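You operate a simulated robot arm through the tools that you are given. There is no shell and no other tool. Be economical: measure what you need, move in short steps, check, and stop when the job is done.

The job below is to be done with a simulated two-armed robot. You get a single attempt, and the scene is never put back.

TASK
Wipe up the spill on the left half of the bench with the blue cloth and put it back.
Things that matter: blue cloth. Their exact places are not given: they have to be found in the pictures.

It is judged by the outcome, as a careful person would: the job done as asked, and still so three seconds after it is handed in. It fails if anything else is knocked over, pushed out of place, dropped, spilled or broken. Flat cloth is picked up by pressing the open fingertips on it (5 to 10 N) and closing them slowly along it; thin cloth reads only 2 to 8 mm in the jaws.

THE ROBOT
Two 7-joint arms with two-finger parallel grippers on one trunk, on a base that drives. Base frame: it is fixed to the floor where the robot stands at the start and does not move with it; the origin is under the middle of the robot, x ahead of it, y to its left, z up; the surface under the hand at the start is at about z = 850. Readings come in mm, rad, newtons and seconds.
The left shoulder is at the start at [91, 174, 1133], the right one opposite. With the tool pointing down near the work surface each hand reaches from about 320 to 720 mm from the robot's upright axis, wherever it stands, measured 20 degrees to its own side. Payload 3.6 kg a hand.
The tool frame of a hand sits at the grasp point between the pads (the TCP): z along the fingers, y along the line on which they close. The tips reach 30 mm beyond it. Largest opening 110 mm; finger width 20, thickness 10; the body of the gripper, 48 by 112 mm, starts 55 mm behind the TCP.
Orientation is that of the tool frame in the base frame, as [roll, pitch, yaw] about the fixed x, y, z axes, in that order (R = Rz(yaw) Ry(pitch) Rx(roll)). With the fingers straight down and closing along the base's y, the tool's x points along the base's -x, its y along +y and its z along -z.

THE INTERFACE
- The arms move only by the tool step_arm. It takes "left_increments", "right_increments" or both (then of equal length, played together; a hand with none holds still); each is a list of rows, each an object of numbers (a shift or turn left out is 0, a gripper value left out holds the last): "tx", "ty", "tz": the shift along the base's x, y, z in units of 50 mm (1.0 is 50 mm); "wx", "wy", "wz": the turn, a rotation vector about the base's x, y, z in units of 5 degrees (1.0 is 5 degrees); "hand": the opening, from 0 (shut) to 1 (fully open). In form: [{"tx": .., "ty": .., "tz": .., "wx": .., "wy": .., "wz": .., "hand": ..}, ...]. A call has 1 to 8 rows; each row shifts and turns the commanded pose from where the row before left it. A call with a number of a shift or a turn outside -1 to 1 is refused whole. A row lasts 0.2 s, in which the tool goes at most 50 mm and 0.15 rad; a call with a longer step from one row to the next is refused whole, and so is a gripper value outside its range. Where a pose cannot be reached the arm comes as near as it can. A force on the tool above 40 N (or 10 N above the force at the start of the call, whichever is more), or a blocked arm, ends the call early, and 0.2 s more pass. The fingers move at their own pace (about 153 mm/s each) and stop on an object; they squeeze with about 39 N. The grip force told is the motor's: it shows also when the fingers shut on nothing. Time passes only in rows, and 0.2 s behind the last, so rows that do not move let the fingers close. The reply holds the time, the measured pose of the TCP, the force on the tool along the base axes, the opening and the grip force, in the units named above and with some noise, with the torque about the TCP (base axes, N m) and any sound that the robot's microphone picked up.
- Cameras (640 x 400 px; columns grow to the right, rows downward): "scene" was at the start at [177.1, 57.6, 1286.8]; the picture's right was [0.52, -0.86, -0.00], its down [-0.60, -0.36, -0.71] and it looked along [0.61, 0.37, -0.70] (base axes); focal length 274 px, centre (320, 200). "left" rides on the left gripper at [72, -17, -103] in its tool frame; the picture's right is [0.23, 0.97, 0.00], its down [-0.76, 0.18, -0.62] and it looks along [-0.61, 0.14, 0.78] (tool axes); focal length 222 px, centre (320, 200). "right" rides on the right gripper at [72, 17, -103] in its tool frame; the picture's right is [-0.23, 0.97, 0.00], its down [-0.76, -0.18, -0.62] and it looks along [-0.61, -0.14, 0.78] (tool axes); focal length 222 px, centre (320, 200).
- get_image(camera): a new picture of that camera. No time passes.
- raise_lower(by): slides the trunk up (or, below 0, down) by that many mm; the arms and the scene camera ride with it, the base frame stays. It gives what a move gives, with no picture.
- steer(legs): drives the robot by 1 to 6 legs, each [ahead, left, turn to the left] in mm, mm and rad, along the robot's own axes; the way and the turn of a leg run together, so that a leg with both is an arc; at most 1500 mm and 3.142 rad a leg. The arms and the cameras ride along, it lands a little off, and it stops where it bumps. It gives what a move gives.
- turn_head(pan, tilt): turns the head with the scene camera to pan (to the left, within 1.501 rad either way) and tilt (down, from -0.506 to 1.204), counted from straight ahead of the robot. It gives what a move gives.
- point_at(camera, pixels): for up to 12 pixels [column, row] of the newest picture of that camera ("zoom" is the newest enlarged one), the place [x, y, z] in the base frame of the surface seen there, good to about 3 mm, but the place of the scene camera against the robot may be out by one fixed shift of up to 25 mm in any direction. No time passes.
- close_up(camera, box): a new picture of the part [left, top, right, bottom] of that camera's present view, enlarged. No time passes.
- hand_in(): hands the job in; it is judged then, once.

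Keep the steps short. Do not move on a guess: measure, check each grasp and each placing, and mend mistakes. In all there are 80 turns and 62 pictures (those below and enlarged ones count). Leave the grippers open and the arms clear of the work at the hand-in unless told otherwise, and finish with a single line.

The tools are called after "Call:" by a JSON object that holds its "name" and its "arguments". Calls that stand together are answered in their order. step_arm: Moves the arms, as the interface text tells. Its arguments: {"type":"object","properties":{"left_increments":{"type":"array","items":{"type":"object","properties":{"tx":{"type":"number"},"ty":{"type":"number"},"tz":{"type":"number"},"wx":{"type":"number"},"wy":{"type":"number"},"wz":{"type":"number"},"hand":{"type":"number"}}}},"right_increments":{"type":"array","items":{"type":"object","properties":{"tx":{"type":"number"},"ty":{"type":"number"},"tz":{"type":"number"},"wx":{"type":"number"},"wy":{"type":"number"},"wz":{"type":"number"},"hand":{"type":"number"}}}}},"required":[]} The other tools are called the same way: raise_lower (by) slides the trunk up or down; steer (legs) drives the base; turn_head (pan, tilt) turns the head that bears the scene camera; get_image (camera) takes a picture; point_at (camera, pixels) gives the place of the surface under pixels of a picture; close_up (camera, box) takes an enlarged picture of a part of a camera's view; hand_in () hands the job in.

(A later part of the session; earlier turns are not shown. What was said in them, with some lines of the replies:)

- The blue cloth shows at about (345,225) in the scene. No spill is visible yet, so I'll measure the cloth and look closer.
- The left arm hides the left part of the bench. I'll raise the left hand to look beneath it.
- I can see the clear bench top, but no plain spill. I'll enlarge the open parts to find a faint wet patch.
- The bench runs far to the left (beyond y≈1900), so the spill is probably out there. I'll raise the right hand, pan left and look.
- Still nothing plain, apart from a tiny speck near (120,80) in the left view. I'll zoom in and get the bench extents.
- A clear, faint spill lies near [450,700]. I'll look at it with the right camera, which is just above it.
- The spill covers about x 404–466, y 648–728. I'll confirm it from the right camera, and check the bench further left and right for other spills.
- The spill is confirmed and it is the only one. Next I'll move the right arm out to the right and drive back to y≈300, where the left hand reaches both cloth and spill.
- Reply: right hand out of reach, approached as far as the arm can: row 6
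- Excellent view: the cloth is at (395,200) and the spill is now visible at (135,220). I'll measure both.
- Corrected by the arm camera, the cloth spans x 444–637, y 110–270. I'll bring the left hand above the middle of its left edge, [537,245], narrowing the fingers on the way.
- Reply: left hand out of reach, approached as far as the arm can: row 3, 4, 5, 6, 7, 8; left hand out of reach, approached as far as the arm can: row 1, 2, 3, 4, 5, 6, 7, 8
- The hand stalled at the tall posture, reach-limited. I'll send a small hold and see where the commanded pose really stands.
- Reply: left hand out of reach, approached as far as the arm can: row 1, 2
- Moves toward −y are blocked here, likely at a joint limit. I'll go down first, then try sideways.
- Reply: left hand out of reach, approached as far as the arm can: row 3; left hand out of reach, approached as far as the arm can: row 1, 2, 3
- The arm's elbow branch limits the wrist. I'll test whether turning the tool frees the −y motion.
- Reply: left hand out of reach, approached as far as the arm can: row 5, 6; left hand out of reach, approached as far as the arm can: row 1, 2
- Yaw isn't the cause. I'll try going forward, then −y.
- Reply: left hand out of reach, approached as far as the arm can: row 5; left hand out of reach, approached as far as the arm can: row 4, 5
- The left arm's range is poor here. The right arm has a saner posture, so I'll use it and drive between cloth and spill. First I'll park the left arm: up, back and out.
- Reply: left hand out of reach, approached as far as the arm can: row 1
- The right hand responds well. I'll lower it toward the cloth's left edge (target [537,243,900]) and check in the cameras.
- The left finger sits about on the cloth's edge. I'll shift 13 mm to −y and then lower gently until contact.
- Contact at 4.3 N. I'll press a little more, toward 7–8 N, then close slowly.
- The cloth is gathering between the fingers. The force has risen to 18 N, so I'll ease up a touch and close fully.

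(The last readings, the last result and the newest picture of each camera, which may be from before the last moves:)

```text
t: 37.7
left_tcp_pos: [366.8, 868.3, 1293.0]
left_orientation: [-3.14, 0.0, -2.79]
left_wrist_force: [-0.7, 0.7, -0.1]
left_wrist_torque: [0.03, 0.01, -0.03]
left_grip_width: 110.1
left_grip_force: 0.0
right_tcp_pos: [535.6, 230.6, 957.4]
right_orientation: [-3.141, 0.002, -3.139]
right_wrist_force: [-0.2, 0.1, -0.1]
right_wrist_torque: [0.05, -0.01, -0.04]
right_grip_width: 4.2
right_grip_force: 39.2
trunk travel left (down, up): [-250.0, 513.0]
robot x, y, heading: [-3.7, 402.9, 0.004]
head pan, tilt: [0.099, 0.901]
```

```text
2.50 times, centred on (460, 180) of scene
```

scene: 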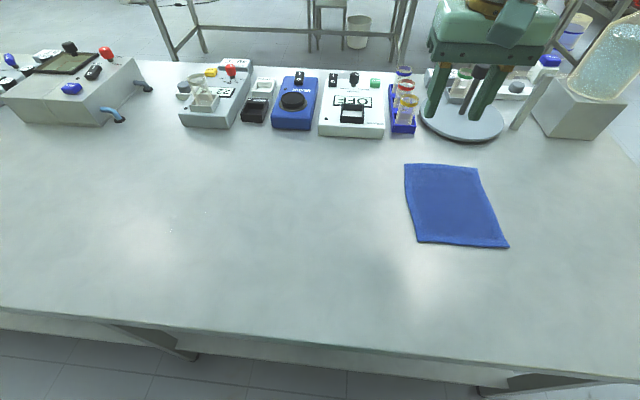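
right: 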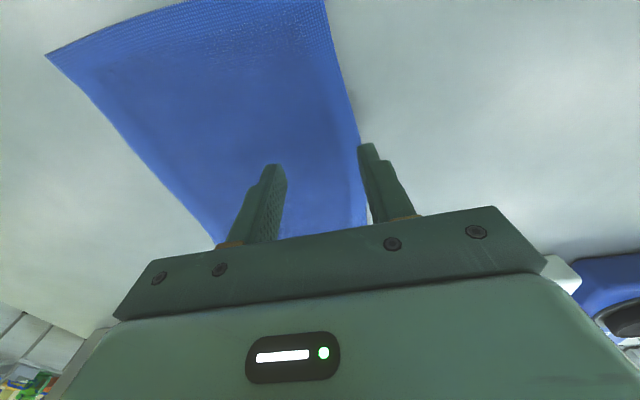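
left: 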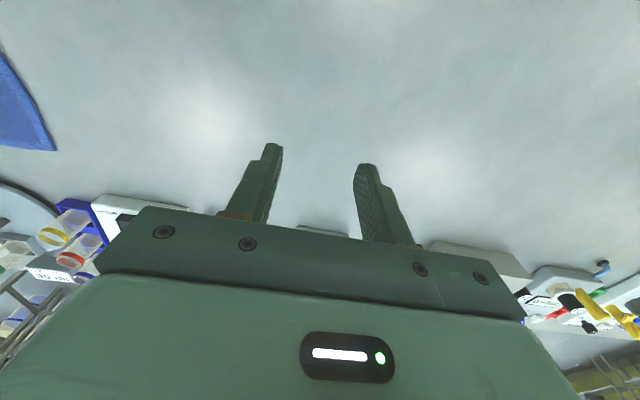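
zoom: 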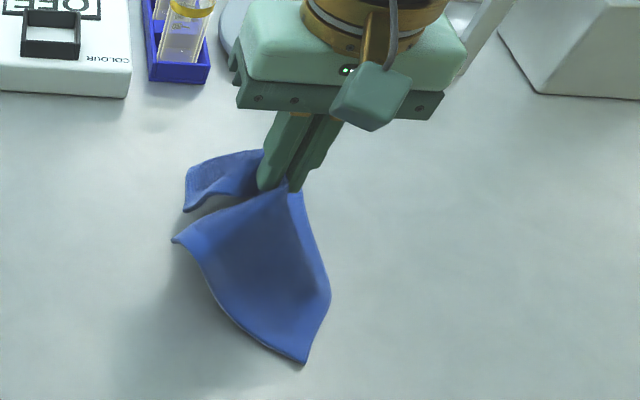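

The cloth is held (4.2 mm, 39 N). I'll lift it clear, bring it to x≈435 and drive left 395 mm.

Call:
{"name": "step_arm", "arguments": {"right_increments": [{"tz": 0.8}, {"tz": 0.8}, {"tz": 0.8}, {"tx": -0.7}, {"tx": -0.7}, {"tx": -0.6}]}}

Call:
{"name": "steer", "arguments": {"legs": [[0, 395, 0]]}}

Call:
{"name": "get_image", "arguments": {"camera": "scene"}}

```text
t: 39.1
left_tcp_pos: [365.8, 867.8, 1293.3]
left_orientation: [3.14, 0.0, -2.792]
left_wrist_force: [-0.6, 0.0, 0.4]
left_wrist_torque: [0.0, -0.02, 0.0]
left_grip_width: 110.1
left_grip_force: 0.0
right_tcp_pos: [435.7, 230.6, 1077.7]
right_orientation: [-3.141, 0.001, 3.141]
right_wrist_force: [0.5, 0.1, -0.4]
right_wrist_torque: [0.01, -0.01, 0.0]
right_grip_width: 4.3
right_grip_force: 39.2
trunk travel left (down, up): [-250.0, 513.0]
robot x, y, heading: [-2.9, 403.5, 0.004]
head pan, tilt: [0.099, 0.901]
```

```text
t: 41.6
left_tcp_pos: [366.0, 1268.9, 1291.6]
left_orientation: [-3.14, -0.001, -2.787]
left_wrist_force: [-0.5, 0.7, -1.1]
left_wrist_torque: [0.0, -0.01, 0.0]
left_grip_width: 110.2
left_grip_force: 0.0
right_tcp_pos: [436.3, 630.8, 1077.9]
right_orientation: [-3.141, 0.0, -3.14]
right_wrist_force: [0.3, 0.1, -0.7]
right_wrist_torque: [-0.03, 0.0, -0.01]
right_grip_width: 4.4
right_grip_force: 38.8
trunk travel left (down, up): [-250.0, 513.0]
robot x, y, heading: [-5.7, 805.6, 0.002]
head pan, tilt: [0.099, 0.901]
```

```text
31 pictures are left
```

scene: 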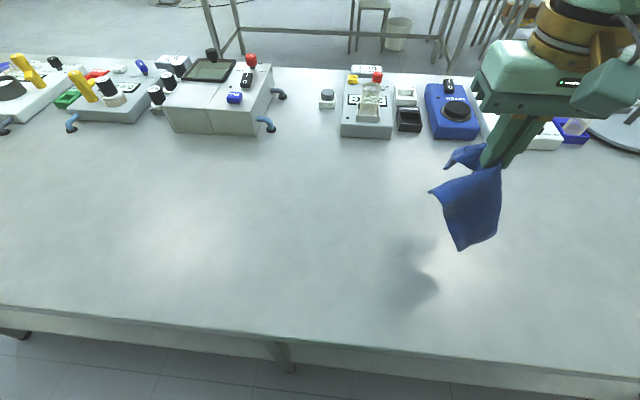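

The cloth hangs free. I'll back to y≈540, then lower while moving left so the cloth trails and lays out behind the fingers.

Call:
{"name": "step_arm", "arguments": {"right_increments": [{"ty": -0.9, "tz": -0.3}, {"ty": -0.9, "tz": -0.3}, {"ty": 0.3, "tz": -0.6}, {"ty": 0.3, "tz": -0.6}, {"ty": 0.3, "tz": -0.6}, {"ty": 0.3, "tz": -0.6}, {"ty": 0.4, "tz": -0.5}, {"tz": -0.1}]}}

Call:
{"name": "step_arm", "arguments": {"right_increments": [{"tz": -0.08}, {"tz": -0.04}]}}

Call:
{"name": "close_up", "arguments": {"camera": "scene", "box": [320, 100, 640, 300]}}

```text
t: 43.4
left_tcp_pos: [364.9, 1267.6, 1293.6]
left_orientation: [3.139, -0.001, -2.788]
left_wrist_force: [1.7, -0.3, 0.0]
left_wrist_torque: [-0.01, -0.02, 0.04]
left_grip_width: 109.9
left_grip_force: 0.2
right_tcp_pos: [435.0, 620.4, 896.8]
right_orientation: [3.14, 0.002, -3.14]
right_wrist_force: [-0.6, -0.6, 0.0]
right_wrist_torque: [0.01, -0.01, 0.02]
right_grip_width: 4.3
right_grip_force: 38.8
trunk travel left (down, up): [-250.0, 513.0]
robot x, y, heading: [-3.7, 806.6, 0.002]
head pan, tilt: [0.099, 0.901]
```

```text
t: 44.0
left_tcp_pos: [365.0, 1268.2, 1292.3]
left_orientation: [-3.14, 0.0, -2.789]
left_wrist_force: [-0.3, 0.4, -0.8]
left_wrist_torque: [0.0, -0.01, -0.03]
left_grip_width: 110.0
left_grip_force: 0.1
right_tcp_pos: [435.9, 619.8, 891.0]
right_orientation: [3.141, -0.001, -3.14]
right_wrist_force: [0.7, -0.4, 0.2]
right_wrist_torque: [0.0, 0.0, 0.02]
right_grip_width: 4.3
right_grip_force: 38.6
trunk travel left (down, up): [-250.0, 513.0]
robot x, y, heading: [-2.9, 806.2, 0.004]
head pan, tilt: [0.099, 0.901]
```

```text
2.00 times, centred on (480, 200) of scene
```

zoom: 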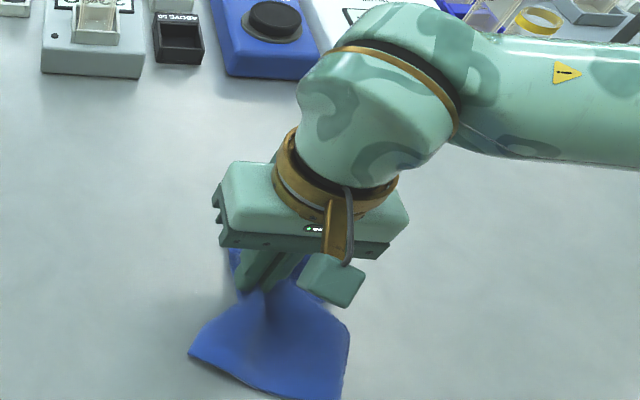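

The cloth is down at the spill's right side. I'll press to light contact.

Call:
{"name": "step_arm", "arguments": {"right_increments": [{"tz": -0.08}, {"tz": -0.04}]}}

Call:
{"name": "step_arm", "arguments": {"right_increments": [{"tz": -0.03}]}}

```text
t: 44.6
left_tcp_pos: [365.7, 1268.3, 1292.7]
left_orientation: [-3.141, -0.001, -2.789]
left_wrist_force: [0.2, 0.1, 0.3]
left_wrist_torque: [-0.02, 0.0, -0.02]
left_grip_width: 109.9
left_grip_force: 0.0
right_tcp_pos: [435.8, 620.5, 886.3]
right_orientation: [3.14, 0.001, -3.141]
right_wrist_force: [-0.1, -1.1, 5.3]
right_wrist_torque: [-0.04, -0.02, -0.07]
right_grip_width: 4.3
right_grip_force: 39.3
trunk travel left (down, up): [-250.0, 513.0]
robot x, y, heading: [-1.1, 806.4, 0.007]
head pan, tilt: [0.099, 0.901]
```

```text
t: 45.0
left_tcp_pos: [364.8, 1268.9, 1293.8]
left_orientation: [-3.14, 0.0, -2.788]
left_wrist_force: [0.6, -0.5, -1.2]
left_wrist_torque: [0.02, -0.02, -0.01]
left_grip_width: 110.1
left_grip_force: 0.0
right_tcp_pos: [436.1, 621.0, 885.6]
right_orientation: [3.139, 0.001, -3.138]
right_wrist_force: [1.6, -1.4, 12.4]
right_wrist_torque: [-0.03, -0.03, 0.02]
right_grip_width: 4.4
right_grip_force: 39.3
trunk travel left (down, up): [-250.0, 513.0]
robot x, y, heading: [-1.0, 802.4, 0.007]
head pan, tilt: [0.099, 0.901]
```

12 N; I'll ease 0.5 mm and drag slowly in +y across the spill.

Call:
{"name": "step_arm", "arguments": {"right_increments": [{"tz": 0.01, "ty": 0.3}, {"ty": 0.4}, {"ty": 0.4}, {"ty": 0.4}, {"ty": 0.4}, {"ty": 0.4}, {"ty": 0.4}]}}

Call:
{"name": "get_image", "arguments": {"camera": "scene"}}

```text
t: 46.6
left_tcp_pos: [364.8, 1269.4, 1294.0]
left_orientation: [3.141, 0.0, -2.79]
left_wrist_force: [-0.3, 0.7, 0.4]
left_wrist_torque: [0.01, -0.01, 0.01]
left_grip_width: 109.9
left_grip_force: 0.0
right_tcp_pos: [434.3, 756.6, 885.2]
right_orientation: [3.141, 0.001, -3.14]
right_wrist_force: [0.4, -4.2, 15.3]
right_wrist_torque: [-0.1, -0.02, -0.02]
right_grip_width: 4.2
right_grip_force: 39.4
trunk travel left (down, up): [-250.0, 513.0]
robot x, y, heading: [-2.1, 806.2, 0.002]
head pan, tilt: [0.099, 0.901]
```

```text
29 pictures are left
```

scene: 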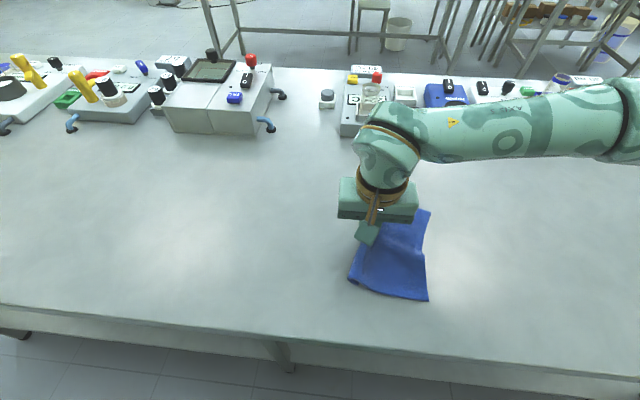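

The cloth slid across and covers the spill spot. I'll lift, and check what remains.

Call:
{"name": "step_arm", "arguments": {"right_increments": [{"ty": 0.4}, {"ty": 0.6}, {"ty": 0.4, "tz": 0.6}, {"tz": 0.8}, {"tz": 0.8}, {"tz": 0.8}, {"tz": 0.8}]}}

Call:
{"name": "close_up", "arguments": {"camera": "scene", "box": [320, 180, 512, 300]}}

```text
t: 48.2
left_tcp_pos: [364.0, 1269.5, 1292.9]
left_orientation: [-3.14, 0.0, -2.79]
left_wrist_force: [-0.2, 0.4, 0.4]
left_wrist_torque: [0.02, 0.0, 0.0]
left_grip_width: 110.0
left_grip_force: 0.0
right_tcp_pos: [435.2, 827.8, 1073.6]
right_orientation: [3.141, -0.002, -3.14]
right_wrist_force: [-0.6, 0.5, 0.8]
right_wrist_torque: [0.01, 0.03, -0.02]
right_grip_width: 4.5
right_grip_force: 39.2
trunk travel left (down, up): [-250.0, 513.0]
robot x, y, heading: [-0.4, 802.2, 0.002]
head pan, tilt: [0.099, 0.901]
```

```text
3.33 times, centred on (416, 240) of scene
```

zoom: 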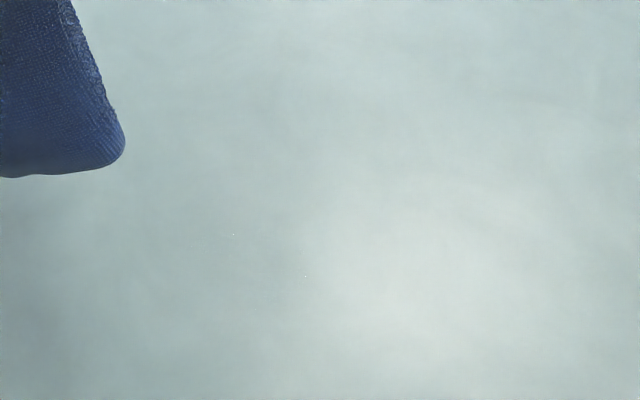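

Almost all gone, but specks show at (234,235) and (305,277) in the zoom. I'll locate them and enlarge further.

Call:
{"name": "point_at", "arguments": {"camera": "zoom", "pixels": [[234, 235], [305, 277]]}}

Call:
{"name": "close_up", "arguments": {"camera": "scene", "box": [370, 230, 450, 280]}}

Call:
{"name": "get_image", "arguments": {"camera": "right"}}

```text
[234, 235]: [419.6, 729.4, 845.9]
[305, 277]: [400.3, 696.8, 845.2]
```

```text
8.00 times, centred on (410, 255) of scene
```

zoom: 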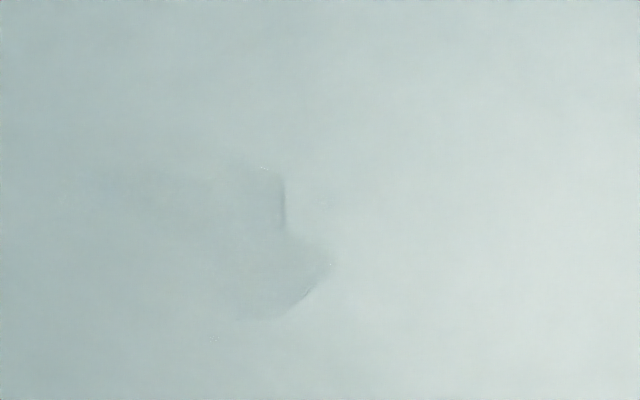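

```text
26 pictures are left
```

right: 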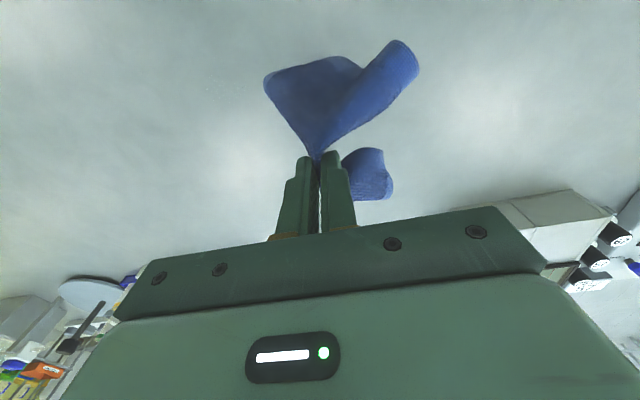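

A residue remains at roughly x 395–425, y 690–720 (the near part). I'll measure it and stroke again at x≈408.

Call:
{"name": "close_up", "arguments": {"camera": "scene", "box": [370, 230, 450, 280]}}

Call:
{"name": "point_at", "arguments": {"camera": "zoom", "pixels": [[260, 165], [284, 200], [335, 262], [250, 320], [200, 340], [100, 180]]}}

Call:
{"name": "step_arm", "arguments": {"right_increments": [{"tx": -0.1, "ty": -0.9}, {"tx": -0.1, "ty": -0.9}, {"tx": -0.1, "ty": -0.9}, {"tx": -0.1, "ty": -0.9}, {"tx": -0.1, "ty": -0.9}]}}

Call:
{"name": "close_up", "arguments": {"camera": "scene", "box": [340, 200, 500, 300]}}

```text
8.00 times, centred on (410, 255) of scene
```

zoom: 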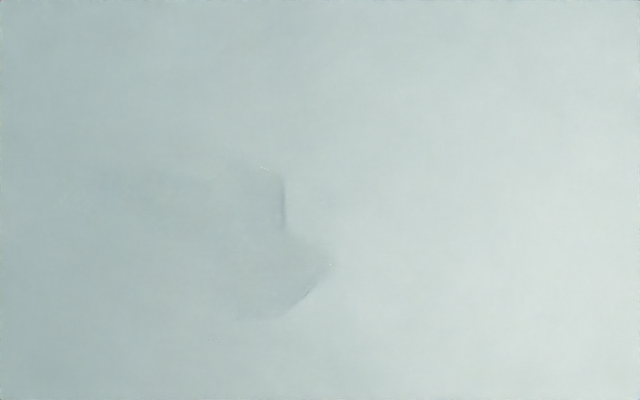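

```text
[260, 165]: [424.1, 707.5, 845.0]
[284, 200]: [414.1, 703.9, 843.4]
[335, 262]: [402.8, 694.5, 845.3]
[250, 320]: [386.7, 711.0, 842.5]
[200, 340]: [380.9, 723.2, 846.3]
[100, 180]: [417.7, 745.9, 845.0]
```

```text
t: 49.4
left_tcp_pos: [364.6, 1266.8, 1293.0]
left_orientation: [3.139, 0.0, -2.789]
left_wrist_force: [-0.8, 0.6, 0.6]
left_wrist_torque: [0.03, 0.0, -0.02]
left_grip_width: 109.9
left_grip_force: 0.1
right_tcp_pos: [410.5, 597.8, 1074.7]
right_orientation: [-3.142, 0.0, -3.137]
right_wrist_force: [0.2, -0.4, -0.1]
right_wrist_torque: [0.06, -0.02, -0.03]
right_grip_width: 4.0
right_grip_force: 39.0
trunk travel left (down, up): [-250.0, 513.0]
robot x, y, heading: [-2.8, 804.6, 0.002]
head pan, tilt: [0.099, 0.901]
```

```text
4.00 times, centred on (420, 250) of scene
```

zoom: 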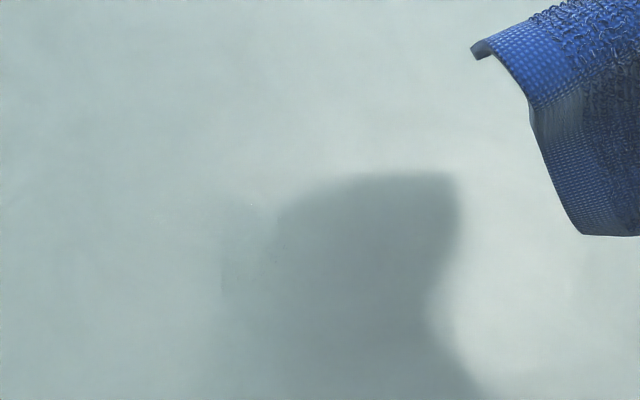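

I'll lay the cloth again ending at y≈650, x≈408, and stroke left.

Call:
{"name": "step_arm", "arguments": {"right_increments": [{"ty": -0.6, "tz": -0.4}, {"ty": 0.3, "tz": -0.6}, {"ty": 0.3, "tz": -0.6}, {"ty": 0.4, "tz": -0.6}, {"ty": 0.4, "tz": -0.6}, {"ty": 0.4, "tz": -0.6}, {"ty": 0.2, "tz": -0.25}, {"tz": -0.12}]}}

Call:
{"name": "step_arm", "arguments": {"right_increments": [{"tz": -0.02}]}}

```text
t: 51.2
left_tcp_pos: [364.2, 1269.0, 1292.6]
left_orientation: [-3.14, 0.002, -2.789]
left_wrist_force: [-0.1, 0.1, -0.4]
left_wrist_torque: [-0.01, 0.01, -0.02]
left_grip_width: 110.3
left_grip_force: 0.0
right_tcp_pos: [410.3, 671.3, 885.7]
right_orientation: [3.14, 0.002, -3.141]
right_wrist_force: [1.4, 1.1, 7.3]
right_wrist_torque: [0.01, -0.01, 0.02]
right_grip_width: 3.9
right_grip_force: 39.4
trunk travel left (down, up): [-250.0, 513.0]
robot x, y, heading: [3.4, 806.0, 0.005]
head pan, tilt: [0.099, 0.901]
```

```text
t: 51.6
left_tcp_pos: [366.1, 1268.7, 1291.6]
left_orientation: [-3.141, -0.001, -2.79]
left_wrist_force: [0.6, -0.4, 0.2]
left_wrist_torque: [0.0, 0.01, 0.0]
left_grip_width: 110.0
left_grip_force: 0.0
right_tcp_pos: [409.7, 671.3, 885.3]
right_orientation: [-3.141, 0.003, -3.138]
right_wrist_force: [2.4, 1.7, 10.4]
right_wrist_torque: [-0.01, -0.01, 0.0]
right_grip_width: 4.3
right_grip_force: 39.1
trunk travel left (down, up): [-250.0, 513.0]
robot x, y, heading: [0.7, 806.3, 0.003]
head pan, tilt: [0.099, 0.901]
```

10 N. Now a zigzag stroke advancing in +y over the residue.

Call:
{"name": "step_arm", "arguments": {"right_increments": [{"tx": -0.4, "ty": 0.2}, {"tx": 0.6, "ty": 0.2}, {"tx": 0.4, "ty": 0.2}, {"tx": -0.5, "ty": 0.25}, {"tx": -0.6, "ty": 0.2}, {"tx": 0.5, "ty": 0.25}, {"tx": 0.5, "ty": 0.25}, {"tx": -0.5, "ty": 0.3}]}}

Call:
{"name": "step_arm", "arguments": {"right_increments": [{"ty": 0.6}, {"ty": 0.6}, {"ty": 0.4, "tz": 0.6}, {"tz": 0.8}, {"tz": 0.8}, {"tz": 0.8}, {"tz": 0.8}]}}

Call:
{"name": "close_up", "arguments": {"camera": "scene", "box": [370, 210, 466, 270]}}

Call:
{"name": "close_up", "arguments": {"camera": "scene", "box": [330, 220, 426, 280]}}

```text
t: 53.4
left_tcp_pos: [364.5, 1268.3, 1292.9]
left_orientation: [-3.14, 0.0, -2.79]
left_wrist_force: [-0.1, 0.0, -0.6]
left_wrist_torque: [-0.02, 0.0, -0.03]
left_grip_width: 110.1
left_grip_force: 0.0
right_tcp_pos: [409.8, 764.0, 884.4]
right_orientation: [-3.141, 0.003, -3.139]
right_wrist_force: [3.6, -1.4, 12.5]
right_wrist_torque: [-0.08, -0.11, 0.03]
right_grip_width: 4.1
right_grip_force: 38.9
trunk travel left (down, up): [-250.0, 513.0]
robot x, y, heading: [-1.9, 803.0, 0.002]
head pan, tilt: [0.099, 0.901]
```

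```text
t: 55.0
left_tcp_pos: [364.5, 1267.6, 1292.5]
left_orientation: [3.141, -0.001, -2.79]
left_wrist_force: [-0.3, 0.7, -0.4]
left_wrist_torque: [0.02, 0.01, -0.01]
left_grip_width: 109.8
left_grip_force: 0.1
right_tcp_pos: [410.0, 843.5, 1073.8]
right_orientation: [3.141, -0.002, -3.141]
right_wrist_force: [0.3, 0.2, -1.1]
right_wrist_torque: [-0.01, 0.0, -0.03]
right_grip_width: 4.2
right_grip_force: 38.8
trunk travel left (down, up): [-250.0, 513.0]
robot x, y, heading: [-0.6, 803.7, 0.003]
head pan, tilt: [0.099, 0.901]
```

```text
6.67 times, centred on (418, 240) of scene
```

zoom: 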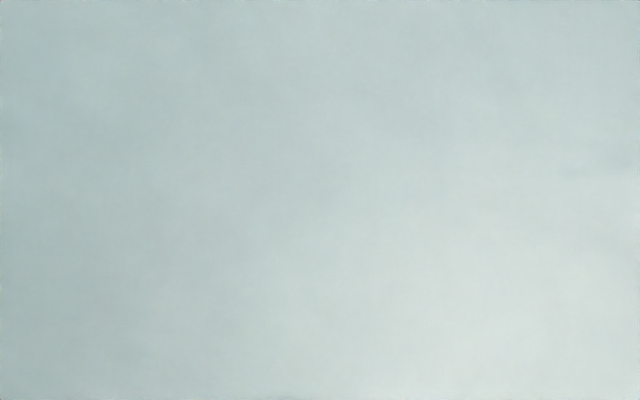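

```text
6.67 times, centred on (378, 250) of scene
```

zoom: 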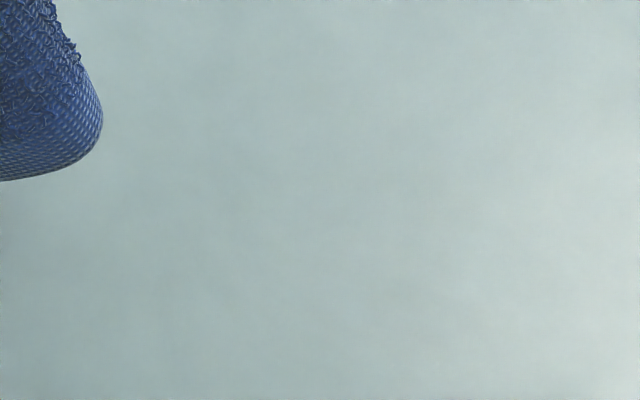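

The spot is clean in both zooms. I'll bring the hand back, drive right to the cloth's place, and re-check the spot from the other side.

Call:
{"name": "step_arm", "arguments": {"right_increments": [{"ty": -0.9}, {"ty": -0.9}, {"ty": -0.9}, {"ty": -0.9}, {"ty": -0.9}]}}

Call:
{"name": "steer", "arguments": {"legs": [[0, -420, 0]]}}

Call:
{"name": "get_image", "arguments": {"camera": "scene"}}

Call:
{"name": "close_up", "arguments": {"camera": "scene", "box": [60, 170, 300, 320]}}

```text
t: 56.2
left_tcp_pos: [365.3, 1267.3, 1293.6]
left_orientation: [3.139, -0.001, -2.788]
left_wrist_force: [-0.4, 0.5, 0.4]
left_wrist_torque: [0.0, 0.01, -0.02]
left_grip_width: 110.0
left_grip_force: 0.0
right_tcp_pos: [409.5, 617.6, 1073.4]
right_orientation: [3.139, 0.001, -3.138]
right_wrist_force: [0.4, -0.1, -0.1]
right_wrist_torque: [0.03, 0.02, 0.0]
right_grip_width: 4.1
right_grip_force: 38.8
trunk travel left (down, up): [-250.0, 513.0]
robot x, y, heading: [-2.2, 808.8, 0.006]
head pan, tilt: [0.099, 0.901]
```

```text
t: 58.8
left_tcp_pos: [366.5, 851.5, 1292.7]
left_orientation: [3.14, 0.0, -2.79]
left_wrist_force: [-0.5, -0.6, -0.6]
left_wrist_torque: [0.0, 0.01, -0.02]
left_grip_width: 110.0
left_grip_force: 0.0
right_tcp_pos: [411.7, 202.5, 1074.4]
right_orientation: [3.14, 0.002, -3.139]
right_wrist_force: [-1.1, -0.6, -0.3]
right_wrist_torque: [0.0, -0.01, 0.02]
right_grip_width: 4.2
right_grip_force: 39.2
trunk travel left (down, up): [-250.0, 513.0]
robot x, y, heading: [-1.7, 389.0, 0.005]
head pan, tilt: [0.099, 0.901]
```

```text
21 pictures are left
```

scene: 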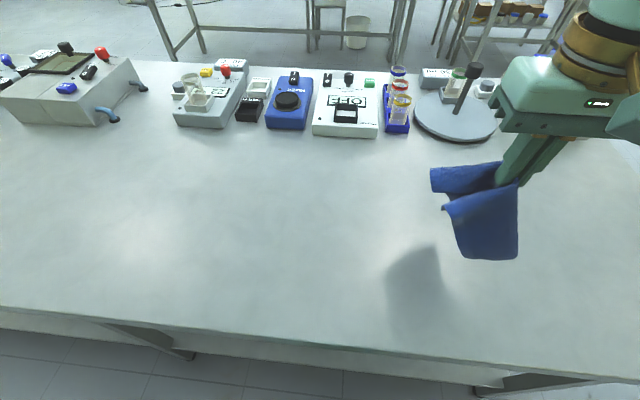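

```text
2.67 times, centred on (180, 245) of scene
```

zoom: 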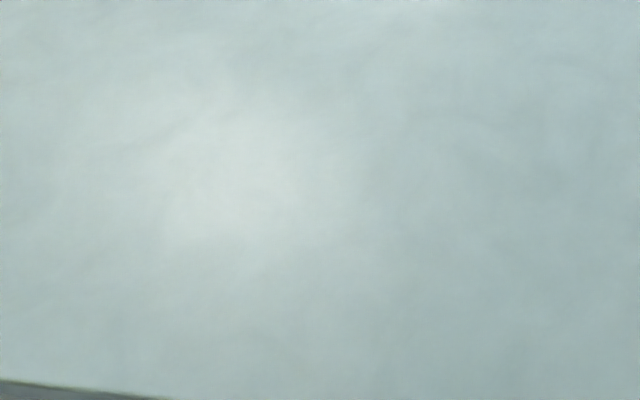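

The spot is clean from here too. I'll lay the cloth back: move to [537,107], then lower while moving left to y≈237 so it spreads toward −y.

Call:
{"name": "step_arm", "arguments": {"right_increments": [{"tx": 0.625, "ty": -0.475}, {"tx": 0.625, "ty": -0.475}, {"tx": 0.625, "ty": -0.475}, {"tx": 0.625, "ty": -0.475}, {}, {}]}}

Call:
{"name": "step_arm", "arguments": {"right_increments": [{"tz": -0.5}, {"ty": 0.3, "tz": -0.5}, {"ty": 0.4, "tz": -0.5}, {"ty": 0.4, "tz": -0.5}, {"ty": 0.5, "tz": -0.5}, {"ty": 0.5, "tz": -0.5}, {"ty": 0.4, "tz": -0.4}, {}]}}

Call:
{"name": "close_up", "arguments": {"camera": "scene", "box": [320, 80, 640, 280]}}

```text
t: 60.2
left_tcp_pos: [366.0, 853.0, 1292.3]
left_orientation: [3.141, 0.001, -2.788]
left_wrist_force: [-0.3, -0.5, -1.0]
left_wrist_torque: [-0.01, -0.02, 0.01]
left_grip_width: 110.0
left_grip_force: 0.0
right_tcp_pos: [528.3, 113.6, 1074.6]
right_orientation: [3.14, 0.005, 3.139]
right_wrist_force: [-0.7, -0.3, -0.6]
right_wrist_torque: [0.0, 0.0, 0.0]
right_grip_width: 4.4
right_grip_force: 39.2
right hand out of reach, approached as far as the arm can: row 4
trunk travel left (down, up): [-250.0, 513.0]
robot x, y, heading: [1.4, 385.4, 0.001]
head pan, tilt: [0.099, 0.901]
```

```text
t: 62.0
left_tcp_pos: [366.1, 851.7, 1293.1]
left_orientation: [-3.141, 0.0, -2.789]
left_wrist_force: [-0.1, 0.1, 0.2]
left_wrist_torque: [-0.01, 0.01, 0.02]
left_grip_width: 110.0
left_grip_force: 0.1
right_tcp_pos: [528.3, 238.0, 904.4]
right_orientation: [-3.14, 0.0, -3.141]
right_wrist_force: [0.2, 0.0, 0.1]
right_wrist_torque: [0.0, 0.01, 0.01]
right_grip_width: 4.6
right_grip_force: 39.1
trunk travel left (down, up): [-250.0, 513.0]
robot x, y, heading: [-1.2, 394.1, 0.005]
head pan, tilt: [0.099, 0.901]
```

```text
2.00 times, centred on (480, 180) of scene
```

zoom: 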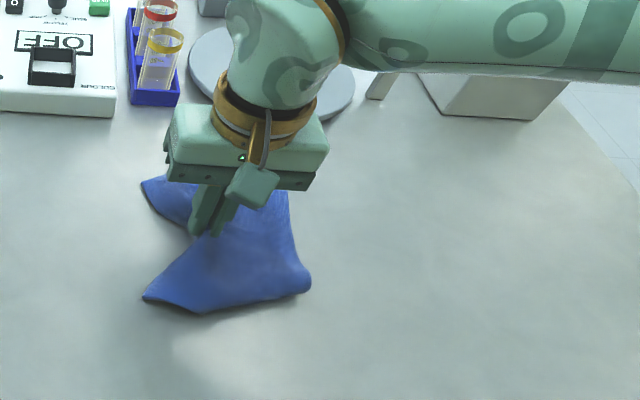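

The cloth is down but its right end looks curled under. A longer trailing drag should straighten it, so I'll lift, drive 100 mm right and re-lay with more drag.

Call:
{"name": "step_arm", "arguments": {"right_increments": [{"tz": 0.6}, {"tz": 0.8}, {"tz": 0.8}, {"tz": 0.8}, {"tz": 0.6}]}}

Call:
{"name": "steer", "arguments": {"legs": [[0, -120, 0]]}}

Call:
{"name": "step_arm", "arguments": {"right_increments": [{"tx": 0.15, "ty": -0.6}, {"ty": -0.6}, {"ty": -0.6}, {}, {}, {}]}}

Call:
{"name": "get_image", "arguments": {"camera": "scene"}}

```text
t: 63.2
left_tcp_pos: [366.8, 852.3, 1293.2]
left_orientation: [3.141, 0.002, -2.789]
left_wrist_force: [0.9, 0.4, -0.3]
left_wrist_torque: [-0.01, 0.0, 0.01]
left_grip_width: 109.9
left_grip_force: 0.1
right_tcp_pos: [528.5, 239.1, 1085.9]
right_orientation: [3.142, -0.001, -3.138]
right_wrist_force: [-0.5, 0.0, 0.1]
right_wrist_torque: [0.0, -0.01, -0.01]
right_grip_width: 4.2
right_grip_force: 38.6
trunk travel left (down, up): [-250.0, 513.0]
robot x, y, heading: [1.4, 390.6, 0.0]
head pan, tilt: [0.099, 0.901]
```

```text
t: 64.4
left_tcp_pos: [365.9, 730.3, 1292.9]
left_orientation: [3.139, 0.0, -2.789]
left_wrist_force: [0.1, -0.4, 0.3]
left_wrist_torque: [0.01, -0.02, 0.02]
left_grip_width: 110.0
left_grip_force: 0.0
right_tcp_pos: [529.8, 118.2, 1083.9]
right_orientation: [3.14, 0.0, -3.137]
right_wrist_force: [-0.7, -0.5, -0.1]
right_wrist_torque: [0.03, 0.0, 0.01]
right_grip_width: 4.2
right_grip_force: 38.5
trunk travel left (down, up): [-250.0, 513.0]
robot x, y, heading: [0.4, 269.6, 0.002]
head pan, tilt: [0.099, 0.901]
```

```text
t: 65.8
left_tcp_pos: [366.8, 732.8, 1291.9]
left_orientation: [3.141, -0.001, -2.79]
left_wrist_force: [1.0, -0.2, 0.0]
left_wrist_torque: [0.02, 0.01, 0.04]
left_grip_width: 109.8
left_grip_force: 0.0
right_tcp_pos: [536.3, 27.9, 1084.5]
right_orientation: [-3.141, 0.0, -3.139]
right_wrist_force: [-1.0, 0.7, -0.1]
right_wrist_torque: [-0.01, 0.01, 0.01]
right_grip_width: 4.4
right_grip_force: 39.3
trunk travel left (down, up): [-250.0, 513.0]
robot x, y, heading: [1.3, 269.4, 0.01]
head pan, tilt: [0.099, 0.901]
```

```text
18 pictures are left
```

scene: 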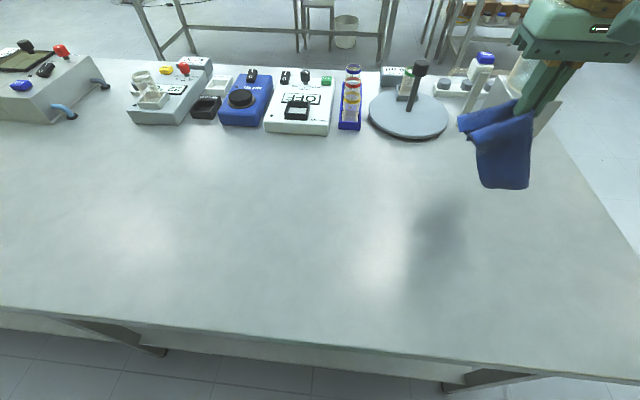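

Clear of everything. I'll lower with leftward motion, landing near y≈150, then drag to y≈240.

Call:
{"name": "step_arm", "arguments": {"right_increments": [{"ty": 0.2, "tz": -0.6}, {"ty": 0.4, "tz": -0.6}, {"ty": 0.4, "tz": -0.6}, {"ty": 0.4, "tz": -0.6}, {"ty": 0.4, "tz": -0.6}, {"ty": 0.4, "tz": -0.6}, {"ty": 0.3, "tz": -0.2}]}}

Call:
{"name": "step_arm", "arguments": {"right_increments": [{"ty": 0.4}, {"ty": 0.4}, {"ty": 0.4}, {"ty": 0.4}, {"ty": 0.2}]}}

Call:
{"name": "close_up", "arguments": {"camera": "scene", "box": [280, 100, 536, 260]}}

```text
t: 67.4
left_tcp_pos: [366.3, 733.0, 1292.8]
left_orientation: [3.141, 0.0, -2.79]
left_wrist_force: [-0.3, 0.4, -0.1]
left_wrist_torque: [0.01, 0.01, -0.02]
left_grip_width: 110.0
left_grip_force: 0.0
right_tcp_pos: [537.2, 154.4, 894.5]
right_orientation: [3.141, 0.0, -3.139]
right_wrist_force: [-0.1, -0.4, 0.4]
right_wrist_torque: [0.01, 0.01, -0.04]
right_grip_width: 4.2
right_grip_force: 38.9
trunk travel left (down, up): [-250.0, 513.0]
robot x, y, heading: [1.9, 270.4, 0.004]
head pan, tilt: [0.099, 0.901]
```

```text
t: 68.6
left_tcp_pos: [366.4, 731.9, 1291.4]
left_orientation: [-3.141, 0.0, -2.789]
left_wrist_force: [-0.4, 0.7, 0.1]
left_wrist_torque: [0.01, 0.0, -0.03]
left_grip_width: 110.1
left_grip_force: 0.1
right_tcp_pos: [535.8, 244.3, 893.9]
right_orientation: [-3.141, 0.002, -3.14]
right_wrist_force: [0.8, -0.7, -0.3]
right_wrist_torque: [-0.01, -0.01, 0.0]
right_grip_width: 4.1
right_grip_force: 39.2
trunk travel left (down, up): [-250.0, 513.0]
robot x, y, heading: [2.6, 271.4, 0.006]
head pan, tilt: [0.099, 0.901]
```

```text
2.50 times, centred on (408, 180) of scene
```

zoom: 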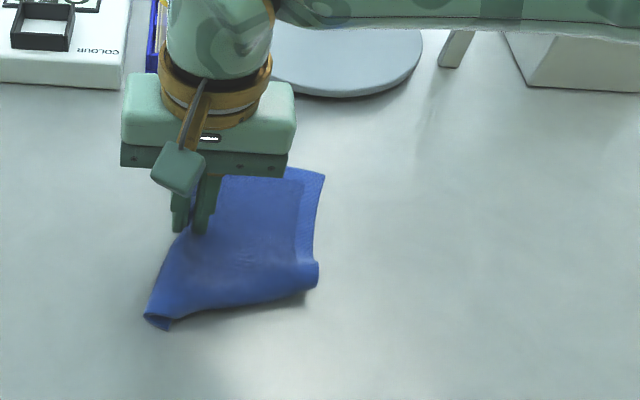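

Well spread now. I'll lower to light contact and open slowly, which also spreads the pinch.

Call:
{"name": "step_arm", "arguments": {"right_increments": [{"tz": -0.1}, {"tz": -0.05}, {"hand": 0.06}, {"hand": 0.12}, {"hand": 0.2}, {"hand": 0.28}, {"hand": 0.36}]}}

Call:
{"name": "step_arm", "arguments": {"right_increments": [{"tz": 0.2}, {"tz": 0.6}, {"tz": 0.8}, {"tz": 0.8}, {"tz": 0.8, "hand": 1}, {"tz": 0.8}, {"tz": 0.5, "tx": -0.8}]}}

Call:
{"name": "get_image", "arguments": {"camera": "scene"}}

```text
t: 70.2
left_tcp_pos: [366.5, 733.6, 1291.6]
left_orientation: [-3.141, 0.0, -2.79]
left_wrist_force: [-0.6, -0.6, -1.2]
left_wrist_torque: [-0.03, 0.0, -0.02]
left_grip_width: 110.3
left_grip_force: 0.0
right_tcp_pos: [535.6, 243.8, 887.1]
right_orientation: [-3.142, 0.0, -3.139]
right_wrist_force: [0.5, 0.6, 2.2]
right_wrist_torque: [-0.07, -0.01, -0.03]
right_grip_width: 39.3
right_grip_force: 0.0
trunk travel left (down, up): [-250.0, 513.0]
robot x, y, heading: [0.6, 271.8, 0.005]
head pan, tilt: [0.099, 0.901]
```

```text
t: 71.8
left_tcp_pos: [364.5, 732.6, 1292.7]
left_orientation: [3.14, 0.002, -2.789]
left_wrist_force: [-0.3, 0.0, 0.0]
left_wrist_torque: [0.02, 0.01, -0.03]
left_grip_width: 110.3
left_grip_force: 0.0
right_tcp_pos: [494.0, 243.8, 1113.6]
right_orientation: [3.141, 0.001, -3.137]
right_wrist_force: [-0.7, 0.3, 0.0]
right_wrist_torque: [0.0, -0.04, -0.04]
right_grip_width: 110.0
right_grip_force: 0.1
trunk travel left (down, up): [-250.0, 513.0]
robot x, y, heading: [-4.5, 271.3, 0.005]
head pan, tilt: [0.099, 0.901]
```

```text
16 pictures are left
```

scene: 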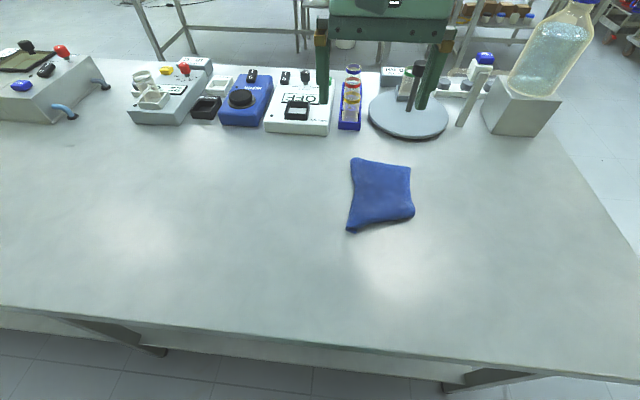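

The cloth is released. I'll zoom in on it and measure its outline, and check the spill spot from this view.

Call:
{"name": "point_at", "arguments": {"camera": "scene", "pixels": [[352, 159], [410, 168], [414, 213], [348, 230], [355, 195], [380, 195]]}}

Call:
{"name": "close_up", "arguments": {"camera": "scene", "box": [320, 140, 448, 240]}}

Call:
{"name": "close_up", "arguments": {"camera": "scene", "box": [50, 170, 210, 270]}}

```text
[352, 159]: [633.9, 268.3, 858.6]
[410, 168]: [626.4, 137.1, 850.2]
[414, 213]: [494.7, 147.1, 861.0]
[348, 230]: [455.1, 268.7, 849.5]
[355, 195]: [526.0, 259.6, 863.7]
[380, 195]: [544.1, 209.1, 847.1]
```

```text
4.00 times, centred on (384, 190) of scene
```

zoom: 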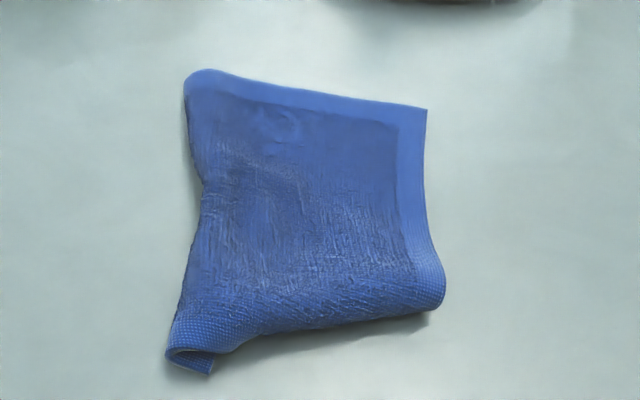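

```text
4.00 times, centred on (130, 220) of scene
```

zoom: 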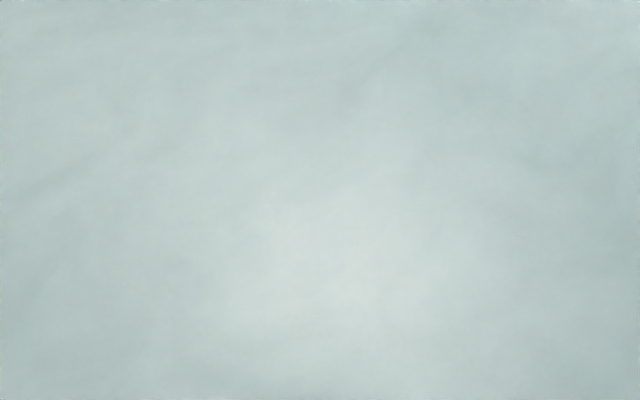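

The spill spot is clean, and the cloth lies within its old footprint (x 455–634, y about 125–255), slightly crumpled. I'll pull the right arm back and then hand in.

Call:
{"name": "step_arm", "arguments": {"right_increments": [{"tx": -0.8, "tz": 0.5}, {"tx": -0.8, "tz": 0.5}, {"tx": -0.8, "tz": 0.5}, {}, {}]}}

Call:
{"name": "get_image", "arguments": {"camera": "scene"}}

```text
t: 73.0
left_tcp_pos: [366.5, 734.2, 1293.3]
left_orientation: [-3.141, 0.0, -2.79]
left_wrist_force: [0.5, -0.1, -0.1]
left_wrist_torque: [0.0, 0.0, -0.01]
left_grip_width: 110.1
left_grip_force: 0.0
right_tcp_pos: [376.1, 244.1, 1188.4]
right_orientation: [3.141, 0.0, -3.139]
right_wrist_force: [-0.6, -0.4, 0.3]
right_wrist_torque: [0.0, 0.02, -0.05]
right_grip_width: 110.1
right_grip_force: 0.1
trunk travel left (down, up): [-250.0, 513.0]
robot x, y, heading: [-2.0, 268.7, 0.005]
head pan, tilt: [0.099, 0.901]
```

```text
13 pictures are left
```

scene: 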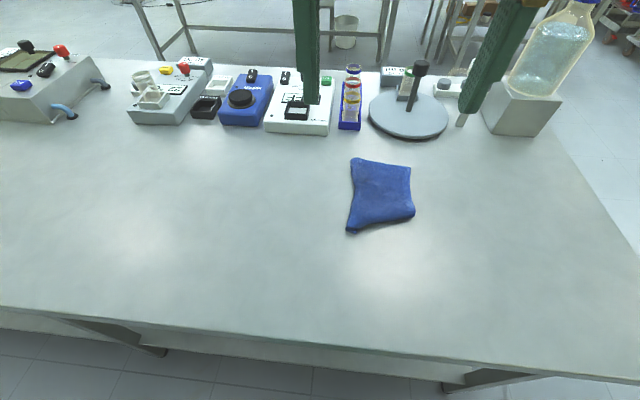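

The bench is clean, nothing else has moved, the grippers are open and both arms are clear. Handing in.

Call:
{"name": "hand_in", "arguments": {}}

```text
The job is handed in.
```

The spill is wiped up and the blue cloth is back in its original place, slightly crumpled with its near edge partly folded under; nothing else was moved.
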